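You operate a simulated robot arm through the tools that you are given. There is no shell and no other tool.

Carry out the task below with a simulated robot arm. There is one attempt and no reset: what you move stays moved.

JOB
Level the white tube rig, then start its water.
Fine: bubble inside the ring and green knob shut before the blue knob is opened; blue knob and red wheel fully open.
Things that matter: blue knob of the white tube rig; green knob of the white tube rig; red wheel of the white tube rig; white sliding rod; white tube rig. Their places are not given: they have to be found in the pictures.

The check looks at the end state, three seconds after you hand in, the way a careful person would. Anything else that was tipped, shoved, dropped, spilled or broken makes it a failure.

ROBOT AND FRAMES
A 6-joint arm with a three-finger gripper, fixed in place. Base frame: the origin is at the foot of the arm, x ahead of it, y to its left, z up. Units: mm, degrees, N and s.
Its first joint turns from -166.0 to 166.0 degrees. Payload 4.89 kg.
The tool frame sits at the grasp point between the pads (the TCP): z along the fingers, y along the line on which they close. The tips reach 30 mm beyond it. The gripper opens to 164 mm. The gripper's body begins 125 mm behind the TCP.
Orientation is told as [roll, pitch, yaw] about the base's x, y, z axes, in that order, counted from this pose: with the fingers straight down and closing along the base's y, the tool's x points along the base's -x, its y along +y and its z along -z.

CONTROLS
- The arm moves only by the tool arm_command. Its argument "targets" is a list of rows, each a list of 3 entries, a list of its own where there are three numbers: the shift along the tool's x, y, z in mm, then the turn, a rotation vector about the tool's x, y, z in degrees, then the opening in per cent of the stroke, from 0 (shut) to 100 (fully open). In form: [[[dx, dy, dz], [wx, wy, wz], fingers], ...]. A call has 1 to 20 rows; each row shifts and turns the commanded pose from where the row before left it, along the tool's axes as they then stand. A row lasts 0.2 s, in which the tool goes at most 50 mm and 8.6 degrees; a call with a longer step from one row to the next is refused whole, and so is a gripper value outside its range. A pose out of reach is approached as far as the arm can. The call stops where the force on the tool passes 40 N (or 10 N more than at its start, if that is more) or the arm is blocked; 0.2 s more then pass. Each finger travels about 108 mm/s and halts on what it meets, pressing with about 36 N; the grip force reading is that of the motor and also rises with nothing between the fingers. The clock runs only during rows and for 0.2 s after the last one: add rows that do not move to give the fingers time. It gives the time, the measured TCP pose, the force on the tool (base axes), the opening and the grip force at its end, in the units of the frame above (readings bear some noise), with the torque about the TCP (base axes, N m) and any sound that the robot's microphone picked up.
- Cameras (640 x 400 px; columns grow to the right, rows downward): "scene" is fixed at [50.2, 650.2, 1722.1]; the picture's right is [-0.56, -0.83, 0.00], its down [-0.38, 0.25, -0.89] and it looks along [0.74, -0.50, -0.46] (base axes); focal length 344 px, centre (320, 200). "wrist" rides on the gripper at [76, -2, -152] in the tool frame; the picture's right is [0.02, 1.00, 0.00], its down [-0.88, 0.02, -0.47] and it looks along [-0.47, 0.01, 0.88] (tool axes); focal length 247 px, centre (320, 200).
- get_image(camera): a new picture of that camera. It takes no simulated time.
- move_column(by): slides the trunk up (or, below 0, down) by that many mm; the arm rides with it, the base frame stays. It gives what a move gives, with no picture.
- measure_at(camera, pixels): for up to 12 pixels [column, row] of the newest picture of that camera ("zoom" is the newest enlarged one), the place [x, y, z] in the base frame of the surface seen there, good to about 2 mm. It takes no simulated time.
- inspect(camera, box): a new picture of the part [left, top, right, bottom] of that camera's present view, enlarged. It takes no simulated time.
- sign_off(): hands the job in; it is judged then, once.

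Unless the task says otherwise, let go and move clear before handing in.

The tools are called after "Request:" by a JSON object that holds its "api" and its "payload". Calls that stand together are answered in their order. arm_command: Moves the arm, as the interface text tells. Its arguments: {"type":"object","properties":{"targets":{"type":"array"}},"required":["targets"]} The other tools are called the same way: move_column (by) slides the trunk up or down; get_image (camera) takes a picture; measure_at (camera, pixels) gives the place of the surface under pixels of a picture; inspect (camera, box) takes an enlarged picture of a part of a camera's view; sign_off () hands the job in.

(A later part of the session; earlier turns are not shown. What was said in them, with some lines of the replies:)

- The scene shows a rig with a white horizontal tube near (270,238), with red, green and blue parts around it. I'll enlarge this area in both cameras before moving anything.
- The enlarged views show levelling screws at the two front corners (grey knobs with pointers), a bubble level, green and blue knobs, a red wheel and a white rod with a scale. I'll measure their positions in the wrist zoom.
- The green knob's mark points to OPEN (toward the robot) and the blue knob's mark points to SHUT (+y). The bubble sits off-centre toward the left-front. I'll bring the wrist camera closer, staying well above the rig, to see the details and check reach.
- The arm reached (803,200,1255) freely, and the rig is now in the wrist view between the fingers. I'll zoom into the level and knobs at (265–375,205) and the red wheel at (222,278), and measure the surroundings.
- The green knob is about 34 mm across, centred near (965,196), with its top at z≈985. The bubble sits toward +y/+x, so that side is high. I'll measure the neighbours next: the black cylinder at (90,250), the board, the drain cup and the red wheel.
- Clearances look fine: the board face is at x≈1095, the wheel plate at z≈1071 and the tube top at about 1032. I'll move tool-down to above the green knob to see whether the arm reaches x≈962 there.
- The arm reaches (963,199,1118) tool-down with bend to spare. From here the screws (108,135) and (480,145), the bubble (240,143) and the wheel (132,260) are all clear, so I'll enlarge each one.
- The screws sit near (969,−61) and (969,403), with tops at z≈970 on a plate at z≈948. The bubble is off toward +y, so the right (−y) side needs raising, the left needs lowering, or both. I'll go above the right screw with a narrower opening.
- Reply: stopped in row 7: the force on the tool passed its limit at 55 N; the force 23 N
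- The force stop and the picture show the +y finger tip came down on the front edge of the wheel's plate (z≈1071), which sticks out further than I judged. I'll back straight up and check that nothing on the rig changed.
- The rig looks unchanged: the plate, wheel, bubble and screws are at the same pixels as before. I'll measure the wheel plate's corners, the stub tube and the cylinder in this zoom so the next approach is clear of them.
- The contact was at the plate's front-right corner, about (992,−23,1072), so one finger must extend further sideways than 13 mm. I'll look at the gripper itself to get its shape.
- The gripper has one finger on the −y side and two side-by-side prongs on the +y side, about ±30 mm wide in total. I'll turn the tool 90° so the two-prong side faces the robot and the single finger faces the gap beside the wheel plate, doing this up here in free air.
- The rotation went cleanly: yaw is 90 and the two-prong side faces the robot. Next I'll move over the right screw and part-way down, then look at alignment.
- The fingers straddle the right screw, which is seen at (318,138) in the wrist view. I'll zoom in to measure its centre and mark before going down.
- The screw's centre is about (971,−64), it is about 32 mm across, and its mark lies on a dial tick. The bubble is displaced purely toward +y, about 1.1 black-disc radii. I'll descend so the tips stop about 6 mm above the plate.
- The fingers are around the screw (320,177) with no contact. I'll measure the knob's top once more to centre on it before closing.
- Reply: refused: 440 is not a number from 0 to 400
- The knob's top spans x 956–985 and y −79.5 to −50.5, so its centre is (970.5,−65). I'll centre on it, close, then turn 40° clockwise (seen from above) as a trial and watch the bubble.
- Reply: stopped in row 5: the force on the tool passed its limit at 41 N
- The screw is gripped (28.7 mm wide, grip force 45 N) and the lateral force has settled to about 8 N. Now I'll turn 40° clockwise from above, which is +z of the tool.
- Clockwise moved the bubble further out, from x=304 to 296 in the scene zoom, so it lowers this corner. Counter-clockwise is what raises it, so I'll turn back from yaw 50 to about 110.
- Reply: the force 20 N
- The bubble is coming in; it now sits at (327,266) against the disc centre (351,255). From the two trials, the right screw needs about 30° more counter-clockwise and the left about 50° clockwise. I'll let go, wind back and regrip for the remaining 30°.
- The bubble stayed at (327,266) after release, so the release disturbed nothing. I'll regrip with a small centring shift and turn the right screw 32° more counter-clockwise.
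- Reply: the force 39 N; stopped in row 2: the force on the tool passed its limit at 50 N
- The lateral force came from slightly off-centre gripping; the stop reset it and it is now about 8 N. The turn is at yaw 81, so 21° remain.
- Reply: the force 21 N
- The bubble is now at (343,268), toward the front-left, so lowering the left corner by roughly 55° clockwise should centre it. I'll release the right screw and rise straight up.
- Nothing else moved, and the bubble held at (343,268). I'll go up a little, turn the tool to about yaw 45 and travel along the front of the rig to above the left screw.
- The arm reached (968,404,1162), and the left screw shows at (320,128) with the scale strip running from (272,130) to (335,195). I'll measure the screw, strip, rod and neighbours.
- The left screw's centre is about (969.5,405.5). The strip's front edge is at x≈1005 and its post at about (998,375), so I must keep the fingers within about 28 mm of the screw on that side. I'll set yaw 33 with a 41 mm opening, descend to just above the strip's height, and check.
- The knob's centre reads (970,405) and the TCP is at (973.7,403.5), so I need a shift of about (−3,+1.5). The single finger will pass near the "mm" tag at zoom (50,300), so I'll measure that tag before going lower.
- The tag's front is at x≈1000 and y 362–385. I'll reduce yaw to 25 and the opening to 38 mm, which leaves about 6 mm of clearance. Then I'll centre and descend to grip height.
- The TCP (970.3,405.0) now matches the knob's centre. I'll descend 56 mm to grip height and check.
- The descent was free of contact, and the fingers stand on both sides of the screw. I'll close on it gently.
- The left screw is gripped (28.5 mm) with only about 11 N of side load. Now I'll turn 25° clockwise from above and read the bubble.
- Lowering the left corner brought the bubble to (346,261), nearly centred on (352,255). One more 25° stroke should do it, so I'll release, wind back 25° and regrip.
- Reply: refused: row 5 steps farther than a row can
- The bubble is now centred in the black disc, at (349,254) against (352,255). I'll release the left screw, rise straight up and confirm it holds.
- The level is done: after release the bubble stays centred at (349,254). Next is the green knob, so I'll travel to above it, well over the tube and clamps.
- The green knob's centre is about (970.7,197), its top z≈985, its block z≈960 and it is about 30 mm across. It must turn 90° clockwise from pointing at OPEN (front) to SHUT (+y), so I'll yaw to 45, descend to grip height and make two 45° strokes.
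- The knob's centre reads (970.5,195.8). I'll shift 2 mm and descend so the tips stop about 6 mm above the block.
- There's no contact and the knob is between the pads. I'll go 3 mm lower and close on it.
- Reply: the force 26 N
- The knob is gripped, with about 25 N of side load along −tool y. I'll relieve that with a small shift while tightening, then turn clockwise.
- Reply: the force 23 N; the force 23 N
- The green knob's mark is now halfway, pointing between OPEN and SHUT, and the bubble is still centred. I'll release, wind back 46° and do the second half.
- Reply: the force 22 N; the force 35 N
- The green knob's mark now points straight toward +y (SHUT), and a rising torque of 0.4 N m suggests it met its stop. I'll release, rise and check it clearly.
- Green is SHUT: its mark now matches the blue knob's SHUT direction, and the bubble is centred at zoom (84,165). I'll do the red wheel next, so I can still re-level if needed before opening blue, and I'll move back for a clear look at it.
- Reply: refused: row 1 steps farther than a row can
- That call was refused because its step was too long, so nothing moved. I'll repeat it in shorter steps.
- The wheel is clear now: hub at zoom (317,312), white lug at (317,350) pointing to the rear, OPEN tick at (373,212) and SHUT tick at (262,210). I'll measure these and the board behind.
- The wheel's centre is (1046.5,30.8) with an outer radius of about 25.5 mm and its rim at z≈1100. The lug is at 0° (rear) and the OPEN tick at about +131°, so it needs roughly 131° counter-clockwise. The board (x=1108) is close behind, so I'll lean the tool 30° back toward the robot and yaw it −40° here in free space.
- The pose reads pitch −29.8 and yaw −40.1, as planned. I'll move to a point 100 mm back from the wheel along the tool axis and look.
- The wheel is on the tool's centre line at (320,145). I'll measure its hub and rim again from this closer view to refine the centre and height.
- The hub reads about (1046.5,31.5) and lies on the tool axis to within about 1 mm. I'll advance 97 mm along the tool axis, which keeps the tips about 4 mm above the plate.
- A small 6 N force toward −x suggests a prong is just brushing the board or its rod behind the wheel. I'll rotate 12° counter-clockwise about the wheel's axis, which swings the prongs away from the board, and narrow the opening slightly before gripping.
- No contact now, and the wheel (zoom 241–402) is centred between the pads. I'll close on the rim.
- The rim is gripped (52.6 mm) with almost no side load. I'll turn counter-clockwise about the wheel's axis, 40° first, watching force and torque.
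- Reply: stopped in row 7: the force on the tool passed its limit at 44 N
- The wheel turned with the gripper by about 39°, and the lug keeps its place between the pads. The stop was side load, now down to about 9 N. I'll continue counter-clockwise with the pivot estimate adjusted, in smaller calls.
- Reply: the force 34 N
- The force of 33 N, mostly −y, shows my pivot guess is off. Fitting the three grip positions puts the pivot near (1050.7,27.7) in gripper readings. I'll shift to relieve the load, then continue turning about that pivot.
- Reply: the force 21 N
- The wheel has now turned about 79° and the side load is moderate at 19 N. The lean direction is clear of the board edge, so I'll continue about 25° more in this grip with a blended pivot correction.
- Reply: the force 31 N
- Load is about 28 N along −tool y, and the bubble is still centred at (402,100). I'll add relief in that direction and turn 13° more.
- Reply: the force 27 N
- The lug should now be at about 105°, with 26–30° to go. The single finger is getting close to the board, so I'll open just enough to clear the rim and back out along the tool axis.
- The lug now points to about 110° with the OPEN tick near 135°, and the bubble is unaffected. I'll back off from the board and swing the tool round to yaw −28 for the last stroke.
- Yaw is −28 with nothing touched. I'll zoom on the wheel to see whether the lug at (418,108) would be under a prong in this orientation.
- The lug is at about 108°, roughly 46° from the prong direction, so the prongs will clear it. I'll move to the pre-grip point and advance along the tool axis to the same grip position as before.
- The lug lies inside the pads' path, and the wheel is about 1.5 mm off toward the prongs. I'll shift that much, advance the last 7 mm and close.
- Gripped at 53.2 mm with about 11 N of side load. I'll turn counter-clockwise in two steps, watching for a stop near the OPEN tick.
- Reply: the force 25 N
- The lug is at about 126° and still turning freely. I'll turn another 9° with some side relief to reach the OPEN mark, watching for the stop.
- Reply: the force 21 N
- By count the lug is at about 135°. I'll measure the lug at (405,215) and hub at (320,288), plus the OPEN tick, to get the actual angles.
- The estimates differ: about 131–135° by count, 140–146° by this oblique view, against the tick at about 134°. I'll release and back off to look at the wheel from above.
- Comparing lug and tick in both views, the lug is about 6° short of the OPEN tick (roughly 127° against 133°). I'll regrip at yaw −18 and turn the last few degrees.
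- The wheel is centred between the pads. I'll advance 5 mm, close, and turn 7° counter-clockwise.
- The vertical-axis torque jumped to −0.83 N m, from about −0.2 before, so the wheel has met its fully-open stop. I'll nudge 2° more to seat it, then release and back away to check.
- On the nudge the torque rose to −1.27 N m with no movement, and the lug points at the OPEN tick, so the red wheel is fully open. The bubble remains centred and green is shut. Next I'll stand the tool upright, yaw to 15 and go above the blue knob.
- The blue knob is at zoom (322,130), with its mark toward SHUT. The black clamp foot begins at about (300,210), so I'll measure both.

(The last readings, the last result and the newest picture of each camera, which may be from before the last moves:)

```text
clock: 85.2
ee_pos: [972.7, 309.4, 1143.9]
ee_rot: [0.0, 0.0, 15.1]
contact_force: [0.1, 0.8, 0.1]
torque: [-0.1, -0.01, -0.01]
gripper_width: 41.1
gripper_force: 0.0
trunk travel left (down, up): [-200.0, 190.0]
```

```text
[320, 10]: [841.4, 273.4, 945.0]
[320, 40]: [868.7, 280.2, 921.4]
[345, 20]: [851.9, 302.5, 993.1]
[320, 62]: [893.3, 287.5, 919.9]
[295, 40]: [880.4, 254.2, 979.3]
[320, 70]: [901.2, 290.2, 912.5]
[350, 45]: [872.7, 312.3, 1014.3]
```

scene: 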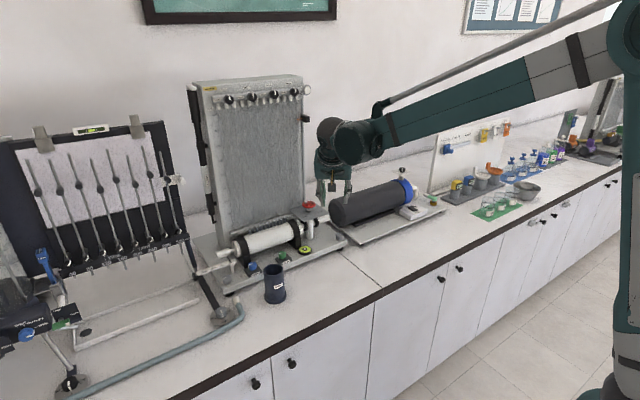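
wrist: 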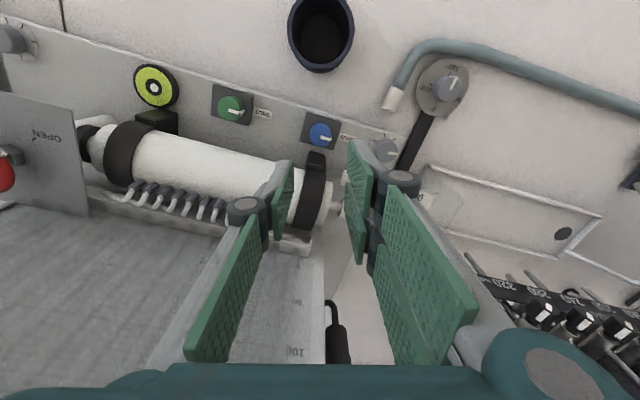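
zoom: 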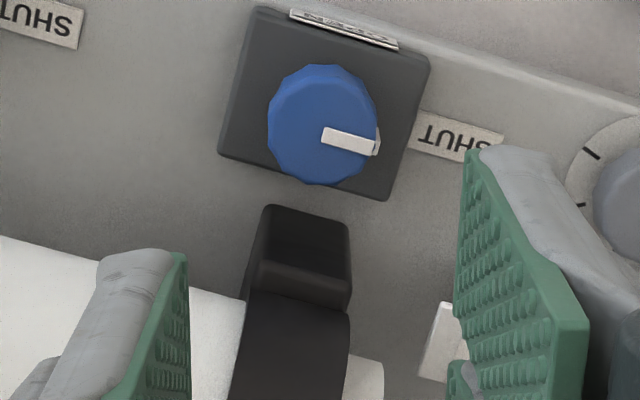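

The blue knob's centre is about (971,310), the clamp foot front is x≈1002.5 and the cup rim is about z 1015 at x≤900. I'll use yaw 8→39 strokes with a 37 mm opening, which stays clear of both. First I'll go down part-way and re-check.

Request:
{"api": "arm_command", "payload": {"targets": [[[0, 0, 0], [0, 0, 7.1], 23], [[0.8, 0.9, 30], [0, 0, 0], 23], [[0, 0, 35], [0, 0, 0], 23], [[0, 0, 25], [0, 0, 0], 23], [[0, 0, 0], [0, 0, 0], 23]]}}

Request:
{"api": "inspect", "payload": {"camera": "wrist", "box": [240, 110, 400, 210]}}

Request:
{"api": "measure_at", "payload": {"camera": "zoom", "pixels": [[320, 150], [280, 150], [360, 150], [320, 110], [320, 130], [320, 170], [320, 190], [265, 150], [375, 150], [300, 130]]}}

```text
clock: 86.5
ee_pos: [971.4, 309.4, 1054.9]
ee_rot: [0.1, -0.1, 7.8]
contact_force: [-1.1, 0.3, 0.2]
torque: [-0.04, 0.05, 0.03]
gripper_width: 37.9
gripper_force: 0.0
trunk travel left (down, up): [-200.0, 190.0]
```

```text
4.00 times, centred on (320, 160) of wrist
```

zoom: 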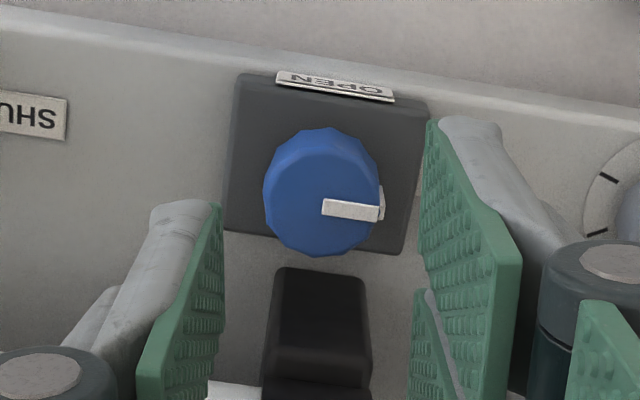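

```text
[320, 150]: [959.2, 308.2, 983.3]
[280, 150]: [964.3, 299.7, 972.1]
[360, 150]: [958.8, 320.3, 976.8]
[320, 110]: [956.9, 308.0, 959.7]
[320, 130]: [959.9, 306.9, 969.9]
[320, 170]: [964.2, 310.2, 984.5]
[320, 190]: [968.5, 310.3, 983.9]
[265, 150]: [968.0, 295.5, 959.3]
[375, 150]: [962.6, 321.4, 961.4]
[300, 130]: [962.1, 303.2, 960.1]
```

The knob's centre is about (971.3,310.5). The closing point sits about 1 mm to the prong side of the TCP, so the present position fits. I'll descend to grip height and close.

Request:
{"api": "arm_command", "payload": {"targets": [[[0, 0, 20], [0, 0, 0], 23], [[0, 0, 20], [0, 0, 0], 23], [[0, 0, 17.5], [0, 0, 0], 23], [[0, 0, 0], [0, 0, 0], 23]]}}

Request:
{"api": "inspect", "payload": {"camera": "wrist", "box": [200, 110, 440, 280]}}

Request:
{"api": "inspect", "payload": {"camera": "scene", "box": [200, 190, 330, 300]}}

```text
clock: 87.5
ee_pos: [971.8, 309.3, 998.1]
ee_rot: [0.1, 0.0, 7.9]
contact_force: [-0.2, 0.5, -0.1]
torque: [0.0, 0.01, 0.0]
gripper_width: 37.8
gripper_force: 0.1
trunk travel left (down, up): [-200.0, 190.0]
```

```text
2.35 times, centred on (320, 195) of wrist
```

zoom: 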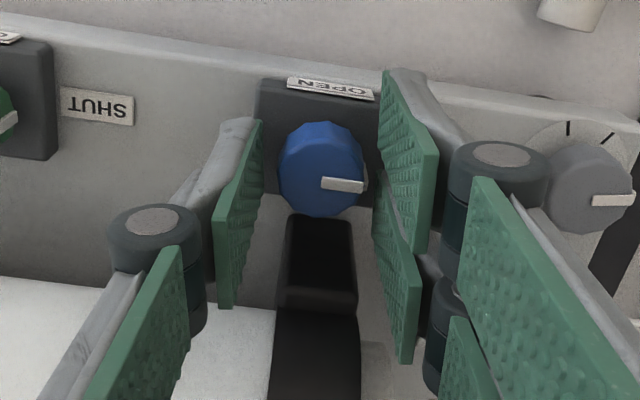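

```text
3.64 times, centred on (265, 245) of scene
```

zoom: 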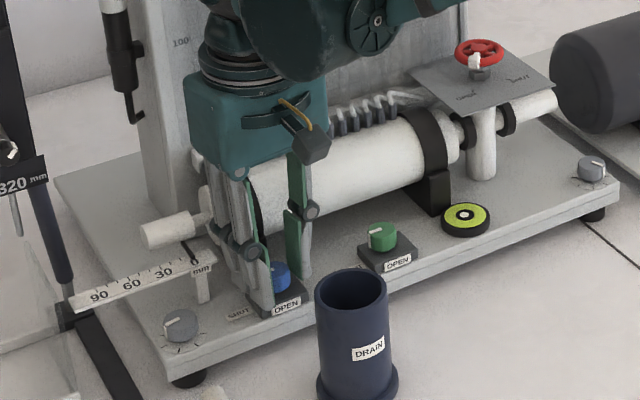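

The pads straddle the knob cleanly. I'll close and make the first counter-clockwise stroke; level and green-shut are already satisfied.

Request:
{"api": "arm_command", "payload": {"targets": [[[0, 0, 0], [0, 0, 0], 20], [[0, 0, 0], [0, 0, 0], 17], [[0, 0, 0], [0, 0, 0], 14], [[0, 0, 0], [0, 0, 0], 11]]}}

Request:
{"api": "arm_command", "payload": {"targets": [[[0, 0, 0], [0, 0, -5], 11], [[0, 0, 0], [0, 0, -7], 11], [[0, 0, 0], [0, 0, -7], 11], [[0, 0, 0], [0, 0, -7], 11], [[0, 0, 0], [0, 0, -6], 11], [[0, 0, 0], [0, 0, 0], 11]]}}

Request:
{"api": "inspect", "payload": {"camera": "wrist", "box": [200, 110, 440, 280]}}

```text
clock: 88.5
ee_pos: [972.1, 309.6, 997.9]
ee_rot: [0.1, -0.1, 7.9]
contact_force: [-1.4, 2.3, -1.5]
torque: [0.09, -0.03, 0.18]
gripper_width: 27.2
gripper_force: 44.6
trunk travel left (down, up): [-200.0, 190.0]
```

```text
clock: 89.8
ee_pos: [972.0, 308.6, 998.1]
ee_rot: [0.0, 0.0, 39.9]
contact_force: [-11.2, -2.3, -8.8]
torque: [-0.15, 0.18, 0.01]
gripper_width: 26.9
gripper_force: 45.0
trunk travel left (down, up): [-200.0, 190.0]
```

```text
2.35 times, centred on (320, 195) of wrist
```

zoom: 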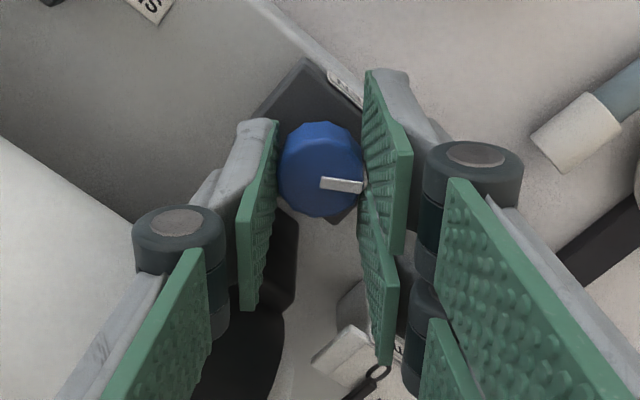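

The knob follows the gripper (mark in the same place between the prongs) with a small load. Closed, the fingers stay clear of the clamp foot (reach ≤ x 998), so I'll keep this grip and continue turning.

Request:
{"api": "arm_command", "payload": {"targets": [[[0, 0, 0], [0, 0, -5], 11], [[0, 0, 0], [0, 0, -7], 11], [[0, 0, 0], [0, 0, -7], 11], [[0, 0, 0], [0, 0, -7], 11], [[0, 0, 0], [0, 0, 0], 11]]}}

Request:
{"api": "inspect", "payload": {"camera": "wrist", "box": [200, 110, 440, 280]}}

Request:
{"api": "inspect", "payload": {"camera": "scene", "box": [200, 190, 330, 300]}}

```text
clock: 91.0
ee_pos: [972.0, 308.1, 998.2]
ee_rot: [-0.1, -0.1, 65.9]
contact_force: [-7.6, -11.5, -15.2]
torque: [-0.32, 0.2, 0.01]
gripper_width: 26.9
gripper_force: 44.9
trunk travel left (down, up): [-200.0, 190.0]
```

```text
2.35 times, centred on (320, 195) of wrist
```

zoom: 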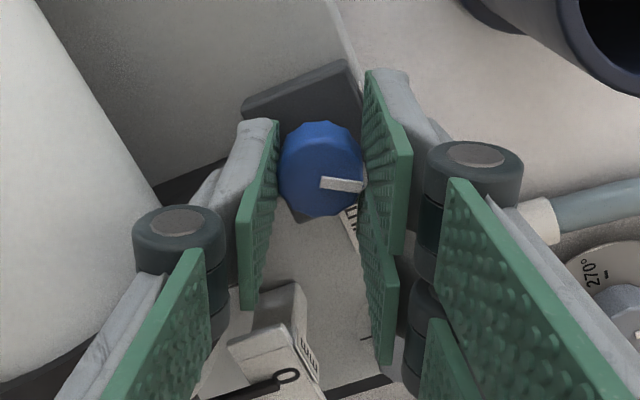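

```text
3.64 times, centred on (265, 245) of scene
```

zoom: 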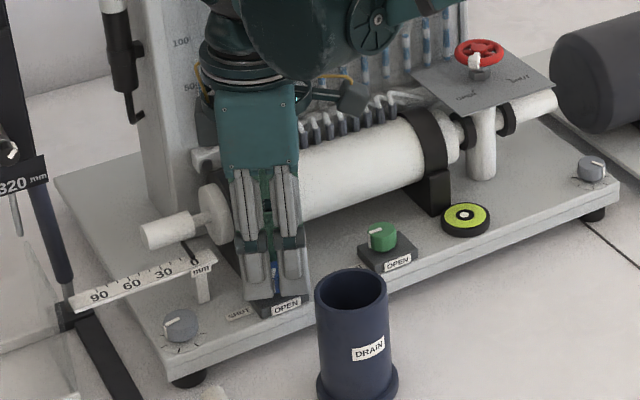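

Blue levels have started to appear in the manometer tubes, so water is flowing, and the mark still follows the gripper. I'll continue toward the OPEN stop, watching the torque.

Request:
{"api": "arm_command", "payload": {"targets": [[[0, 0, 0], [0, 0, -5], 11], [[0, 0, 0], [0, 0, -7], 11], [[0, 0, 0], [0, 0, -7], 11], [[0, 0, 0], [0, 0, -5], 11], [[0, 0, 0], [0, 0, 0], 11]]}}

Request:
{"api": "inspect", "payload": {"camera": "wrist", "box": [200, 110, 440, 280]}}

```text
clock: 91.7
ee_pos: [971.6, 306.2, 997.6]
ee_rot: [0.0, 0.2, 76.3]
contact_force: [-6.9, -7.9, -3.0]
torque: [0.04, -1.99, -1.46]
gripper_width: 27.2
gripper_force: 45.4
trunk travel left (down, up): [-200.0, 190.0]
stopped in row 3: the force on the tool passed its limit at 47 N (the readings are from after the stop); the commanded pose is now the measured one
```

```text
2.35 times, centred on (320, 195) of wrist
```

zoom: 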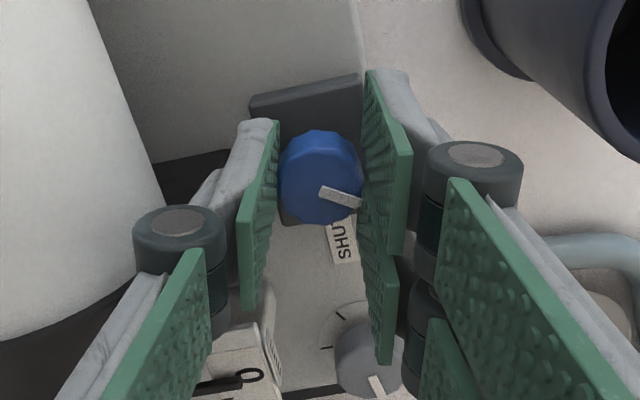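

The torque jumped about both y and z and the mark slipped in the grip, so the single finger's hinge most likely met the tube or strap behind rather than the knob's stop. I'll turn back 12° to unload it and check the rig.

Request:
{"api": "arm_command", "payload": {"targets": [[[0, 0, 0], [0, 0, 6], 11], [[0, 0, 0], [0, 0, 6], 11], [[0, 0, 0], [0, 0, 0], 11]]}}

Request:
{"api": "inspect", "payload": {"camera": "wrist", "box": [200, 110, 440, 280]}}

Request:
{"api": "inspect", "payload": {"camera": "scene", "box": [280, 230, 325, 260]}}

Request:
{"api": "inspect", "payload": {"camera": "scene", "box": [200, 180, 330, 300]}}

```text
clock: 92.5
ee_pos: [972.1, 305.6, 999.0]
ee_rot: [0.0, 0.2, 64.3]
contact_force: [-19.9, -17.0, -8.8]
torque: [-0.83, 0.8, 0.01]
gripper_width: 26.7
gripper_force: 44.9
trunk travel left (down, up): [-200.0, 190.0]
```

```text
2.35 times, centred on (320, 195) of wrist
```

zoom: 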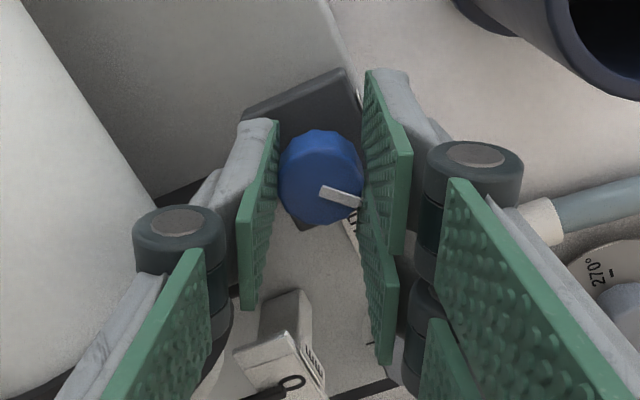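

```text
13.33 times, centred on (302, 245) of scene
```

zoom: 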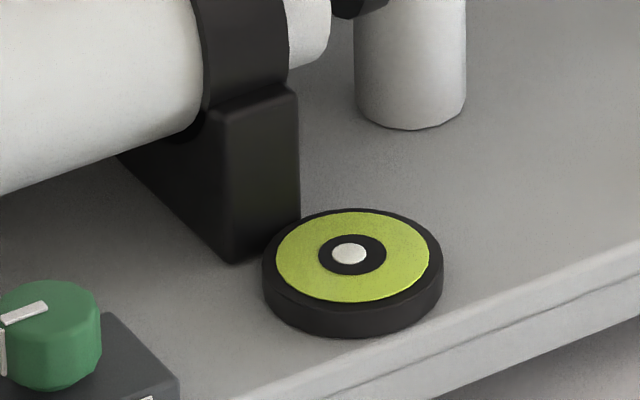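

```text
3.33 times, centred on (265, 240) of scene
```

zoom: 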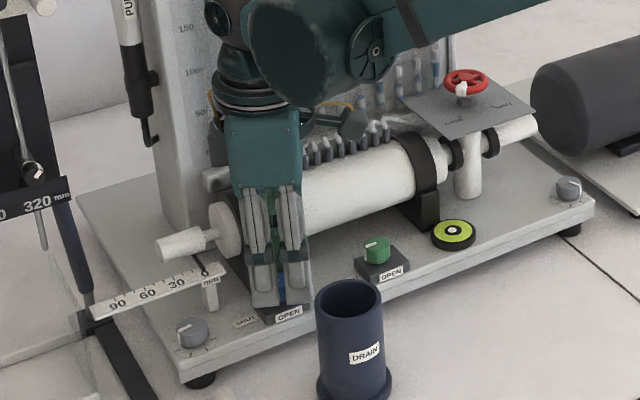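

The bubble is still centred and nothing on the rig moved. I'll open a little, re-centre, wind back to yaw 6 and regrip, keeping the finger hinge away from the tube.

Request:
{"api": "arm_command", "payload": {"targets": [[[0, 1.5, 0], [0, 0, 0], 20], [[-3, 1, 0], [0, 0, 0], 20.5], [[0, 0, 0], [0, 0, 8], 22], [[0, 0, 0], [0, 0, 8], 23], [[0, 0, 0], [0, 0, 8], 23], [[0, 0, 0], [0, 0, 8], 23], [[0, 0, 0], [0, 0, 8], 23], [[0, 0, 0], [0, 0, 8], 23], [[0, 0, 0], [0, 0, 8], 23], [[0, 0, 0], [0, 0, 2], 23], [[0, 0, 0], [0, 0, 0], 23]]}}

Request:
{"api": "inspect", "payload": {"camera": "wrist", "box": [200, 110, 440, 280]}}

Request:
{"api": "measure_at", "payload": {"camera": "zoom", "pixels": [[320, 170], [290, 170], [350, 170], [320, 145], [320, 190], [320, 205], [300, 200], [345, 195]]}}

```text
clock: 94.9
ee_pos: [971.0, 310.3, 998.0]
ee_rot: [-0.1, 0.0, 6.3]
contact_force: [0.8, -1.1, 0.2]
torque: [0.04, 0.0, -0.01]
gripper_width: 37.9
gripper_force: 0.2
trunk travel left (down, up): [-200.0, 190.0]
```

```text
2.35 times, centred on (320, 195) of wrist
```

zoom: 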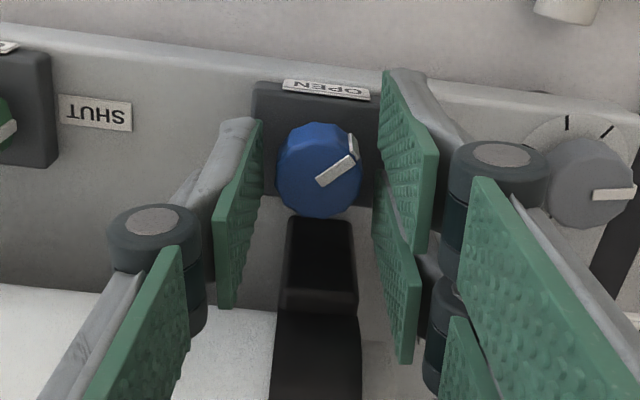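

```text
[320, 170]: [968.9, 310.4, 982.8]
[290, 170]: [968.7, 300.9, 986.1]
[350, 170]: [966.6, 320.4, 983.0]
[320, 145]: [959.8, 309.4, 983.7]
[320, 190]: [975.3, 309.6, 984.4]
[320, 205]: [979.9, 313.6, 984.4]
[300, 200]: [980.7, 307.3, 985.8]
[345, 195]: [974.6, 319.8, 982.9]
```

The mark is now at about 131°, so 49° remain to OPEN. I'll regrip here and turn to about yaw 55, which stayed free of the tube last time.

Request:
{"api": "arm_command", "payload": {"targets": [[[0, -0.8, 0], [0, 0, 0], 20], [[0, 0, 0], [0, 0, 0], 17], [[0, 0, 0], [0, 0, 0], 14], [[0, 0, 0], [0, 0, 0], 11]]}}

Request:
{"api": "arm_command", "payload": {"targets": [[[0, 0, 0], [0, 0, -5], 11], [[0, 0, 0], [0, 0, -7], 11], [[0, 0, 0], [0, 0, -7], 11], [[0, 0, 0], [0, 0, -7], 11], [[0, 0, 0], [0, 0, -7], 11], [[0, 0, 0], [0, 0, -7], 11], [[0, 0, 0], [0, 0, 0], 11]]}}

Request:
{"api": "inspect", "payload": {"camera": "wrist", "box": [200, 110, 440, 280]}}

```text
clock: 95.9
ee_pos: [970.4, 308.4, 997.8]
ee_rot: [-0.1, 0.0, 6.3]
contact_force: [-0.4, 1.7, -0.7]
torque: [0.04, -0.06, 0.01]
gripper_width: 26.7
gripper_force: 44.8
trunk travel left (down, up): [-200.0, 190.0]
```

```text
clock: 97.5
ee_pos: [971.1, 308.4, 997.7]
ee_rot: [0.0, 0.1, 46.3]
contact_force: [2.5, -13.5, -3.6]
torque: [-0.52, 0.05, -0.05]
gripper_width: 26.8
gripper_force: 44.7
trunk travel left (down, up): [-200.0, 190.0]
```

```text
2.35 times, centred on (320, 195) of wrist
```

zoom: 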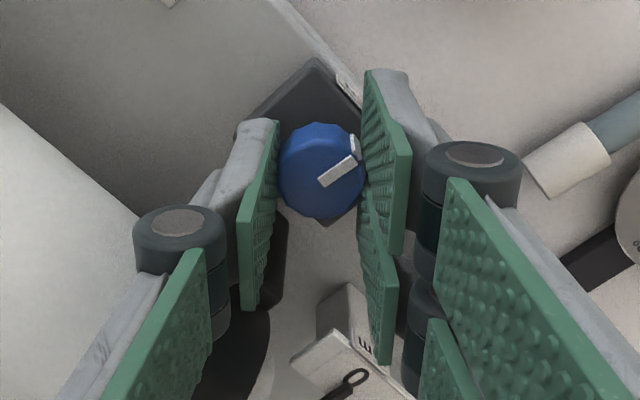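

The knob followed by 40°, putting the mark at about 171°. I'll turn slowly another 10–12° to feel for the stop.

Request:
{"api": "arm_command", "payload": {"targets": [[[0, 0, 0], [0, 0, -4], 11], [[0, 0, 0], [0, 0, -4], 11], [[0, 0, 0], [0, 0, -3], 11], [[0, 0, 0], [0, 0, 0], 11]]}}

Request:
{"api": "inspect", "payload": {"camera": "wrist", "box": [200, 110, 440, 280]}}

```text
clock: 98.5
ee_pos: [973.5, 307.5, 998.3]
ee_rot: [0.1, 0.0, 57.3]
contact_force: [26.0, -14.7, 5.3]
torque: [-0.3, -0.8, -0.47]
gripper_width: 26.8
gripper_force: 44.6
trunk travel left (down, up): [-200.0, 190.0]
```

```text
2.35 times, centred on (320, 195) of wrist
```

zoom: 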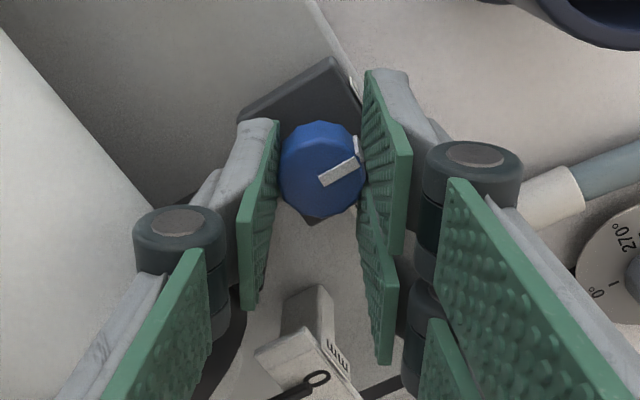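

The torque rose to −0.47 N m with a slight slip of the mark, the same signature as the green knob at its stop. I'll release with a narrow opening and rise straight up to check.

Request:
{"api": "arm_command", "payload": {"targets": [[[0, 0, 0], [0, 0, 0], 21], [[0, 0, 0], [0, 0, 0], 21], [[0, 0, -12], [0, 0, 0], 21], [[0, 0, -20], [0, 0, 0], 21], [[0, 0, -40], [0, 0, 0], 21], [[0, 0, -45], [0, 0, 0], 21], [[0, 0, -45], [0, 0, 0], 21], [[0, 0, 0], [0, 0, 0], 21]]}}

Request:
{"api": "get_image", "payload": {"camera": "wrist"}}

Request:
{"api": "inspect", "payload": {"camera": "wrist", "box": [260, 90, 380, 180]}}

Request:
{"api": "inspect", "payload": {"camera": "scene", "box": [240, 230, 330, 290]}}

Request:
{"api": "inspect", "payload": {"camera": "scene", "box": [170, 60, 360, 310]}}

```text
clock: 100.3
ee_pos: [970.4, 308.0, 1160.1]
ee_rot: [0.0, 0.0, 57.3]
contact_force: [0.0, 0.4, 0.2]
torque: [0.02, -0.13, 0.01]
gripper_width: 34.3
gripper_force: 0.0
trunk travel left (down, up): [-200.0, 190.0]
```

```text
taken
```

wrist: 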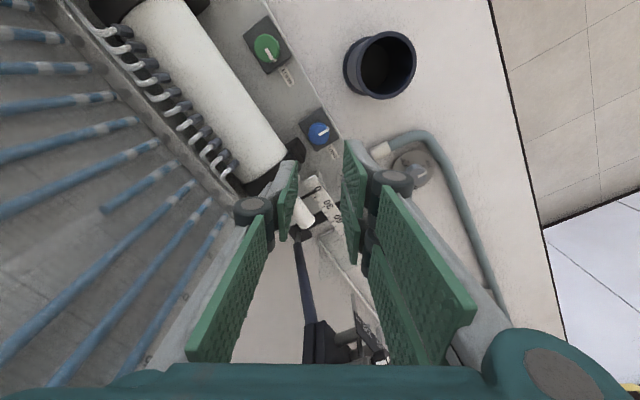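

```text
4.44 times, centred on (320, 135) of wrist
```

zoom: 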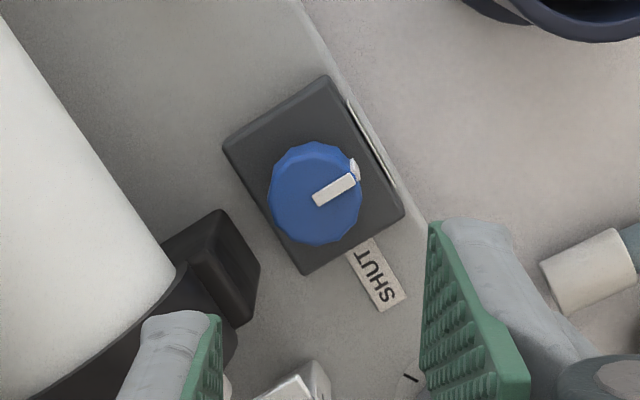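

```text
6.67 times, centred on (285, 260) of scene
```

zoom: 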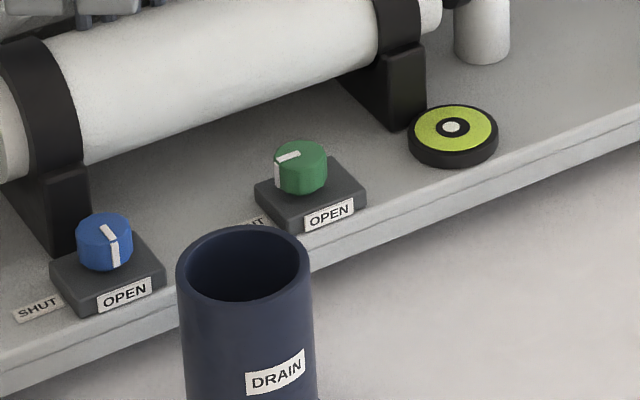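

```text
1.60 times, centred on (265, 185) of scene
```

zoom: 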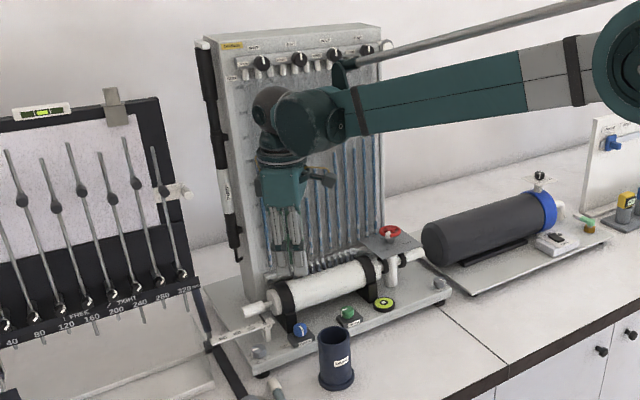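

Blue's mark now points at OPEN, green points at SHUT, the bubble is centred and the manometer tubes show water columns. I'll move the arm up and clear, then inspect everything once more, including the sliding rod.

Request:
{"api": "arm_command", "payload": {"targets": [[[0, 0, -45], [0, 0, 0], 25], [[0, 0, -45], [0, 0, 0], 25], [[0, 0, -45], [0, 0, 0], 25], [[24, 37.5, -10], [0, 0, 0], 25], [[24, 37.5, -10], [0, 0, 0], 25], [[24, 37.5, -10], [0, 0, 0], 25], [[24, 37.5, -10], [0, 0, 0], 25], [[24, 37.5, 0], [0, 0, 0], 25], [[24, 37.5, 0], [0, 0, 0], 25], [[24, 37.5, 0], [0, 0, 0], 25], [[0, 0, 0], [0, 0, 8], 25], [[0, 0, 0], [0, 0, 8], 25], [[0, 0, 0], [0, 0, 8], 25], [[0, 0, 0], [0, 0, 8], 25], [[0, 0, 0], [0, 0, 8], 25], [[0, 0, 0], [0, 0, 8], 25], [[0, 0, 0], [0, 0, 8], 25], [[0, 0, 0], [0, 0, 0], 25]]}}

Request:
{"api": "get_image", "payload": {"camera": "scene"}}

Request:
{"api": "get_image", "payload": {"camera": "wrist"}}

Request:
{"api": "inspect", "payload": {"camera": "scene", "box": [180, 180, 360, 310]}}

Request:
{"api": "inspect", "payload": {"camera": "scene", "box": [190, 230, 250, 300]}}

Request:
{"api": "inspect", "payload": {"camera": "scene", "box": [280, 190, 340, 260]}}

```text
clock: 104.1
ee_pos: [658.7, 309.7, 1335.9]
ee_rot: [-0.1, 0.0, 1.3]
contact_force: [1.1, -0.2, -0.4]
torque: [0.02, 0.08, -0.02]
gripper_width: 41.2
gripper_force: 0.2
trunk travel left (down, up): [-200.0, 190.0]
```

```text
taken
```

scene: 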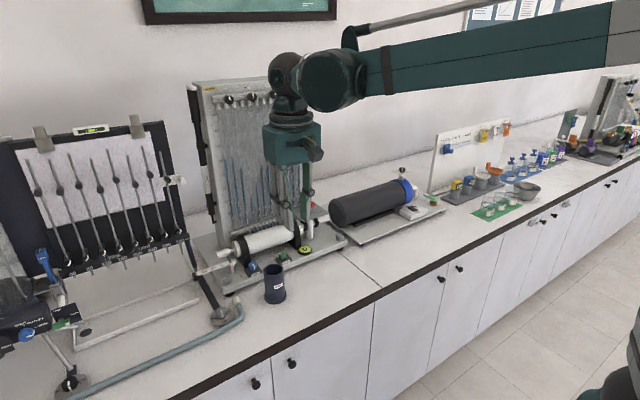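

```text
taken
```

wrist: 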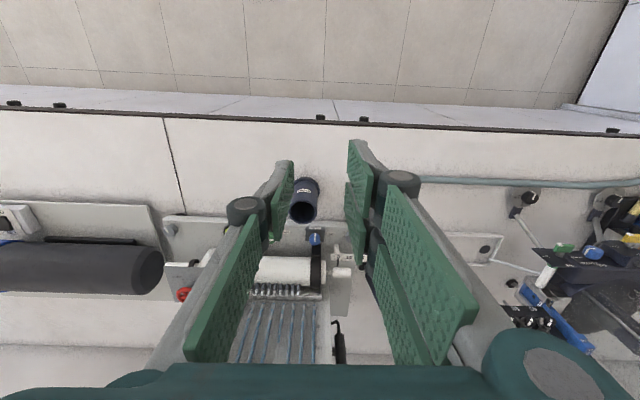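

```text
3.08 times, centred on (270, 245) of scene
```

zoom: 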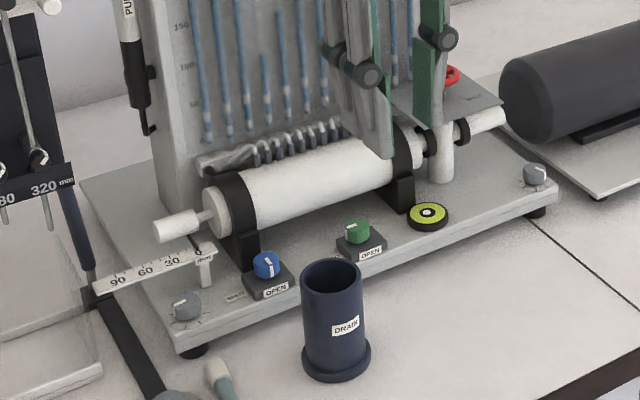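

```text
5.71 times, centred on (220, 265) of scene
```

zoom: 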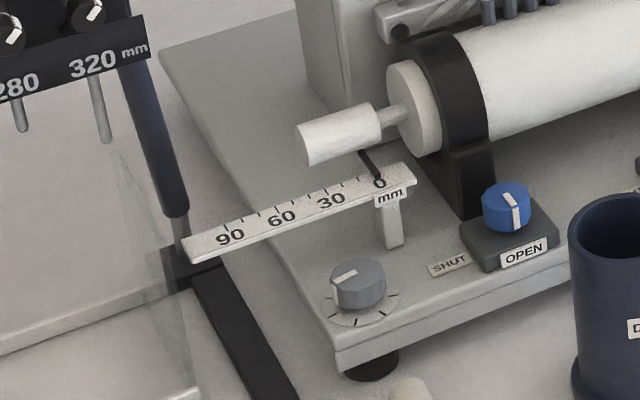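

```text
5.71 times, centred on (310, 225) of scene
```

zoom: 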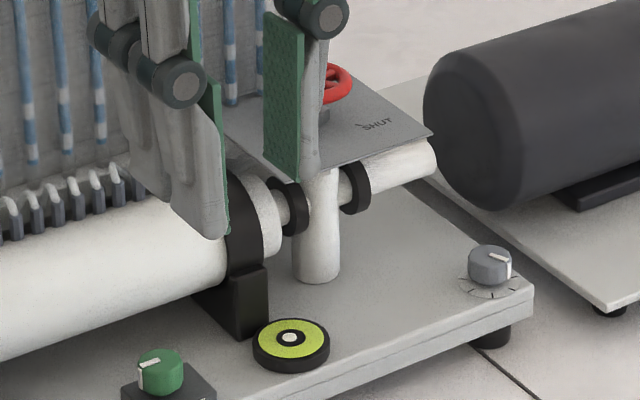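

The rod pointer is still at 0, the cup and neighbours are where they were, and the bubble is centred at (290,338). The arm hides the wheel, so I'll slide it aside for one last look.

Request:
{"api": "arm_command", "payload": {"targets": [[[0, -46, 0], [0, 0, 0], 25], [[0, -46, 0], [0, 0, 0], 25], [[0, -46, 0], [0, 0, 0], 25], [[0, -46, 0], [0, 0, 0], 25], [[0, -46, 0], [0, 0, 0], 25], [[0, -46, 0], [0, 0, 0], 25], [[20, -40, 0], [0, 0, 0], 25], [[20, -40, 0], [0, 0, 0], 25], [[20, -40, 0], [0, 0, 0], 25], [[20, -40, 0], [0, 0, 0], 25], [[0, 0, 0], [0, 0, 0], 25], [[0, 0, 0], [0, 0, 0], 25], [[0, 0, 0], [0, 0, 0], 25], [[0, 0, 0], [0, 0, 0], 25]]}}

Request:
{"api": "get_image", "payload": {"camera": "scene"}}

Request:
{"api": "inspect", "payload": {"camera": "scene", "box": [285, 185, 345, 225]}}

Request:
{"api": "inspect", "payload": {"camera": "scene", "box": [180, 180, 360, 310]}}

Request:
{"api": "inspect", "payload": {"camera": "scene", "box": [240, 230, 330, 290]}}

```text
clock: 107.1
ee_pos: [589.4, -126.6, 1337.0]
ee_rot: [-0.2, 0.1, 1.2]
contact_force: [0.0, 0.3, -0.3]
torque: [-0.03, 0.03, 0.01]
gripper_width: 40.9
gripper_force: 0.0
trunk travel left (down, up): [-200.0, 190.0]
```

```text
taken
```

scene: 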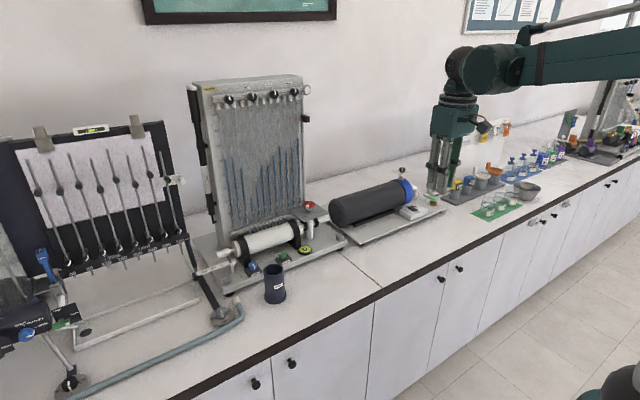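

```text
10.00 times, centred on (315, 205) of scene
```

zoom: 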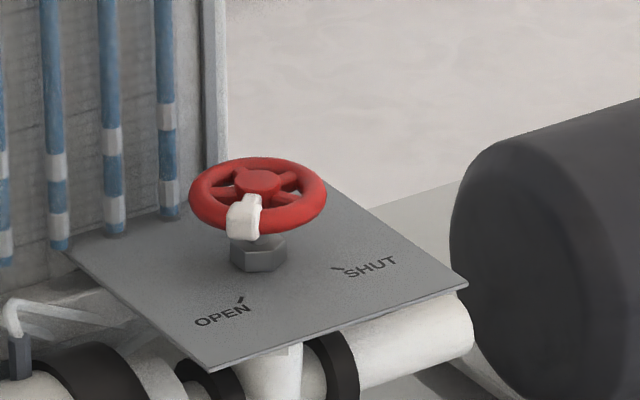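

```text
3.08 times, centred on (270, 245) of scene
```

zoom: 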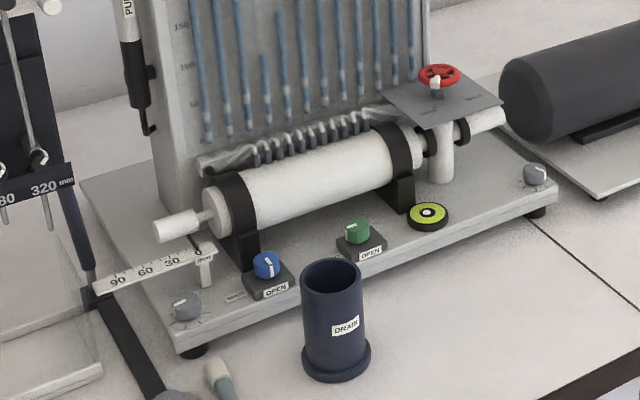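

```text
6.67 times, centred on (285, 260) of scene
```

zoom: 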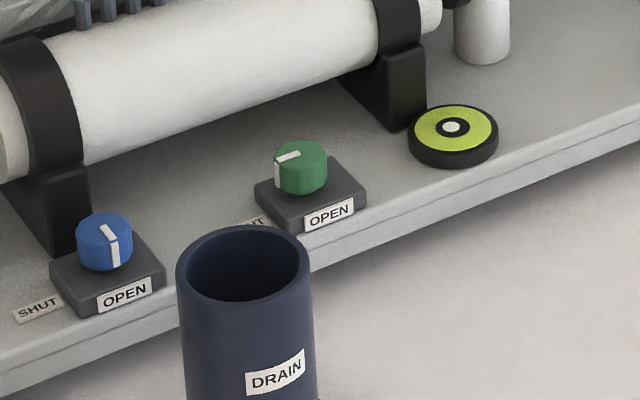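

The last pictures show the bubble centred at zoom (451,127), green on SHUT, blue on OPEN, and the red wheel's lug at the OPEN tick, where it met its stop. Water is up in the manometer tubes, the rod pointer is still at 0, and nothing nearby has moved. The arm is clear, so I'm handing in.

Request:
{"api": "sign_off", "payload": {}}

```text
The job is handed in.
```

The white tube rig is level and its water is running. I've handed the job in, but the check's result hasn't come back to me.

| Item | State at hand-in |
|---|---|
| Bubble | Centred in the ring; I adjusted both levelling screws before opening the blue knob |
| Green knob | Shut against its stop, before the blue knob was opened |
| Red wheel | Turned to its stop at the OPEN mark |
| Blue knob | Turned to its stop, pointing at OPEN; water columns are up in the manometer tubes |
| White sliding rod | Not touched; its pointer still reads 0 |

The gripper made three unplanned contacts with the rig:
- **Wheel plate:** early on, a fingertip pressed down on the edge of the red wheel's plate, with a reading of about 55 N.
- **Board behind the wheel:** a finger brushed something there with about 6 N, probably the board.
- **Tube or strap:** while I was turning the blue knob, a finger pressed on something behind it, most likely the tube or its strap. The reading was about 47 N.

I backed off each time. Pictures taken afterwards showed nothing moved or damaged, and the bubble stayed where it was. In the last pictures, the drain cup and the neighbouring equipment are where they started.
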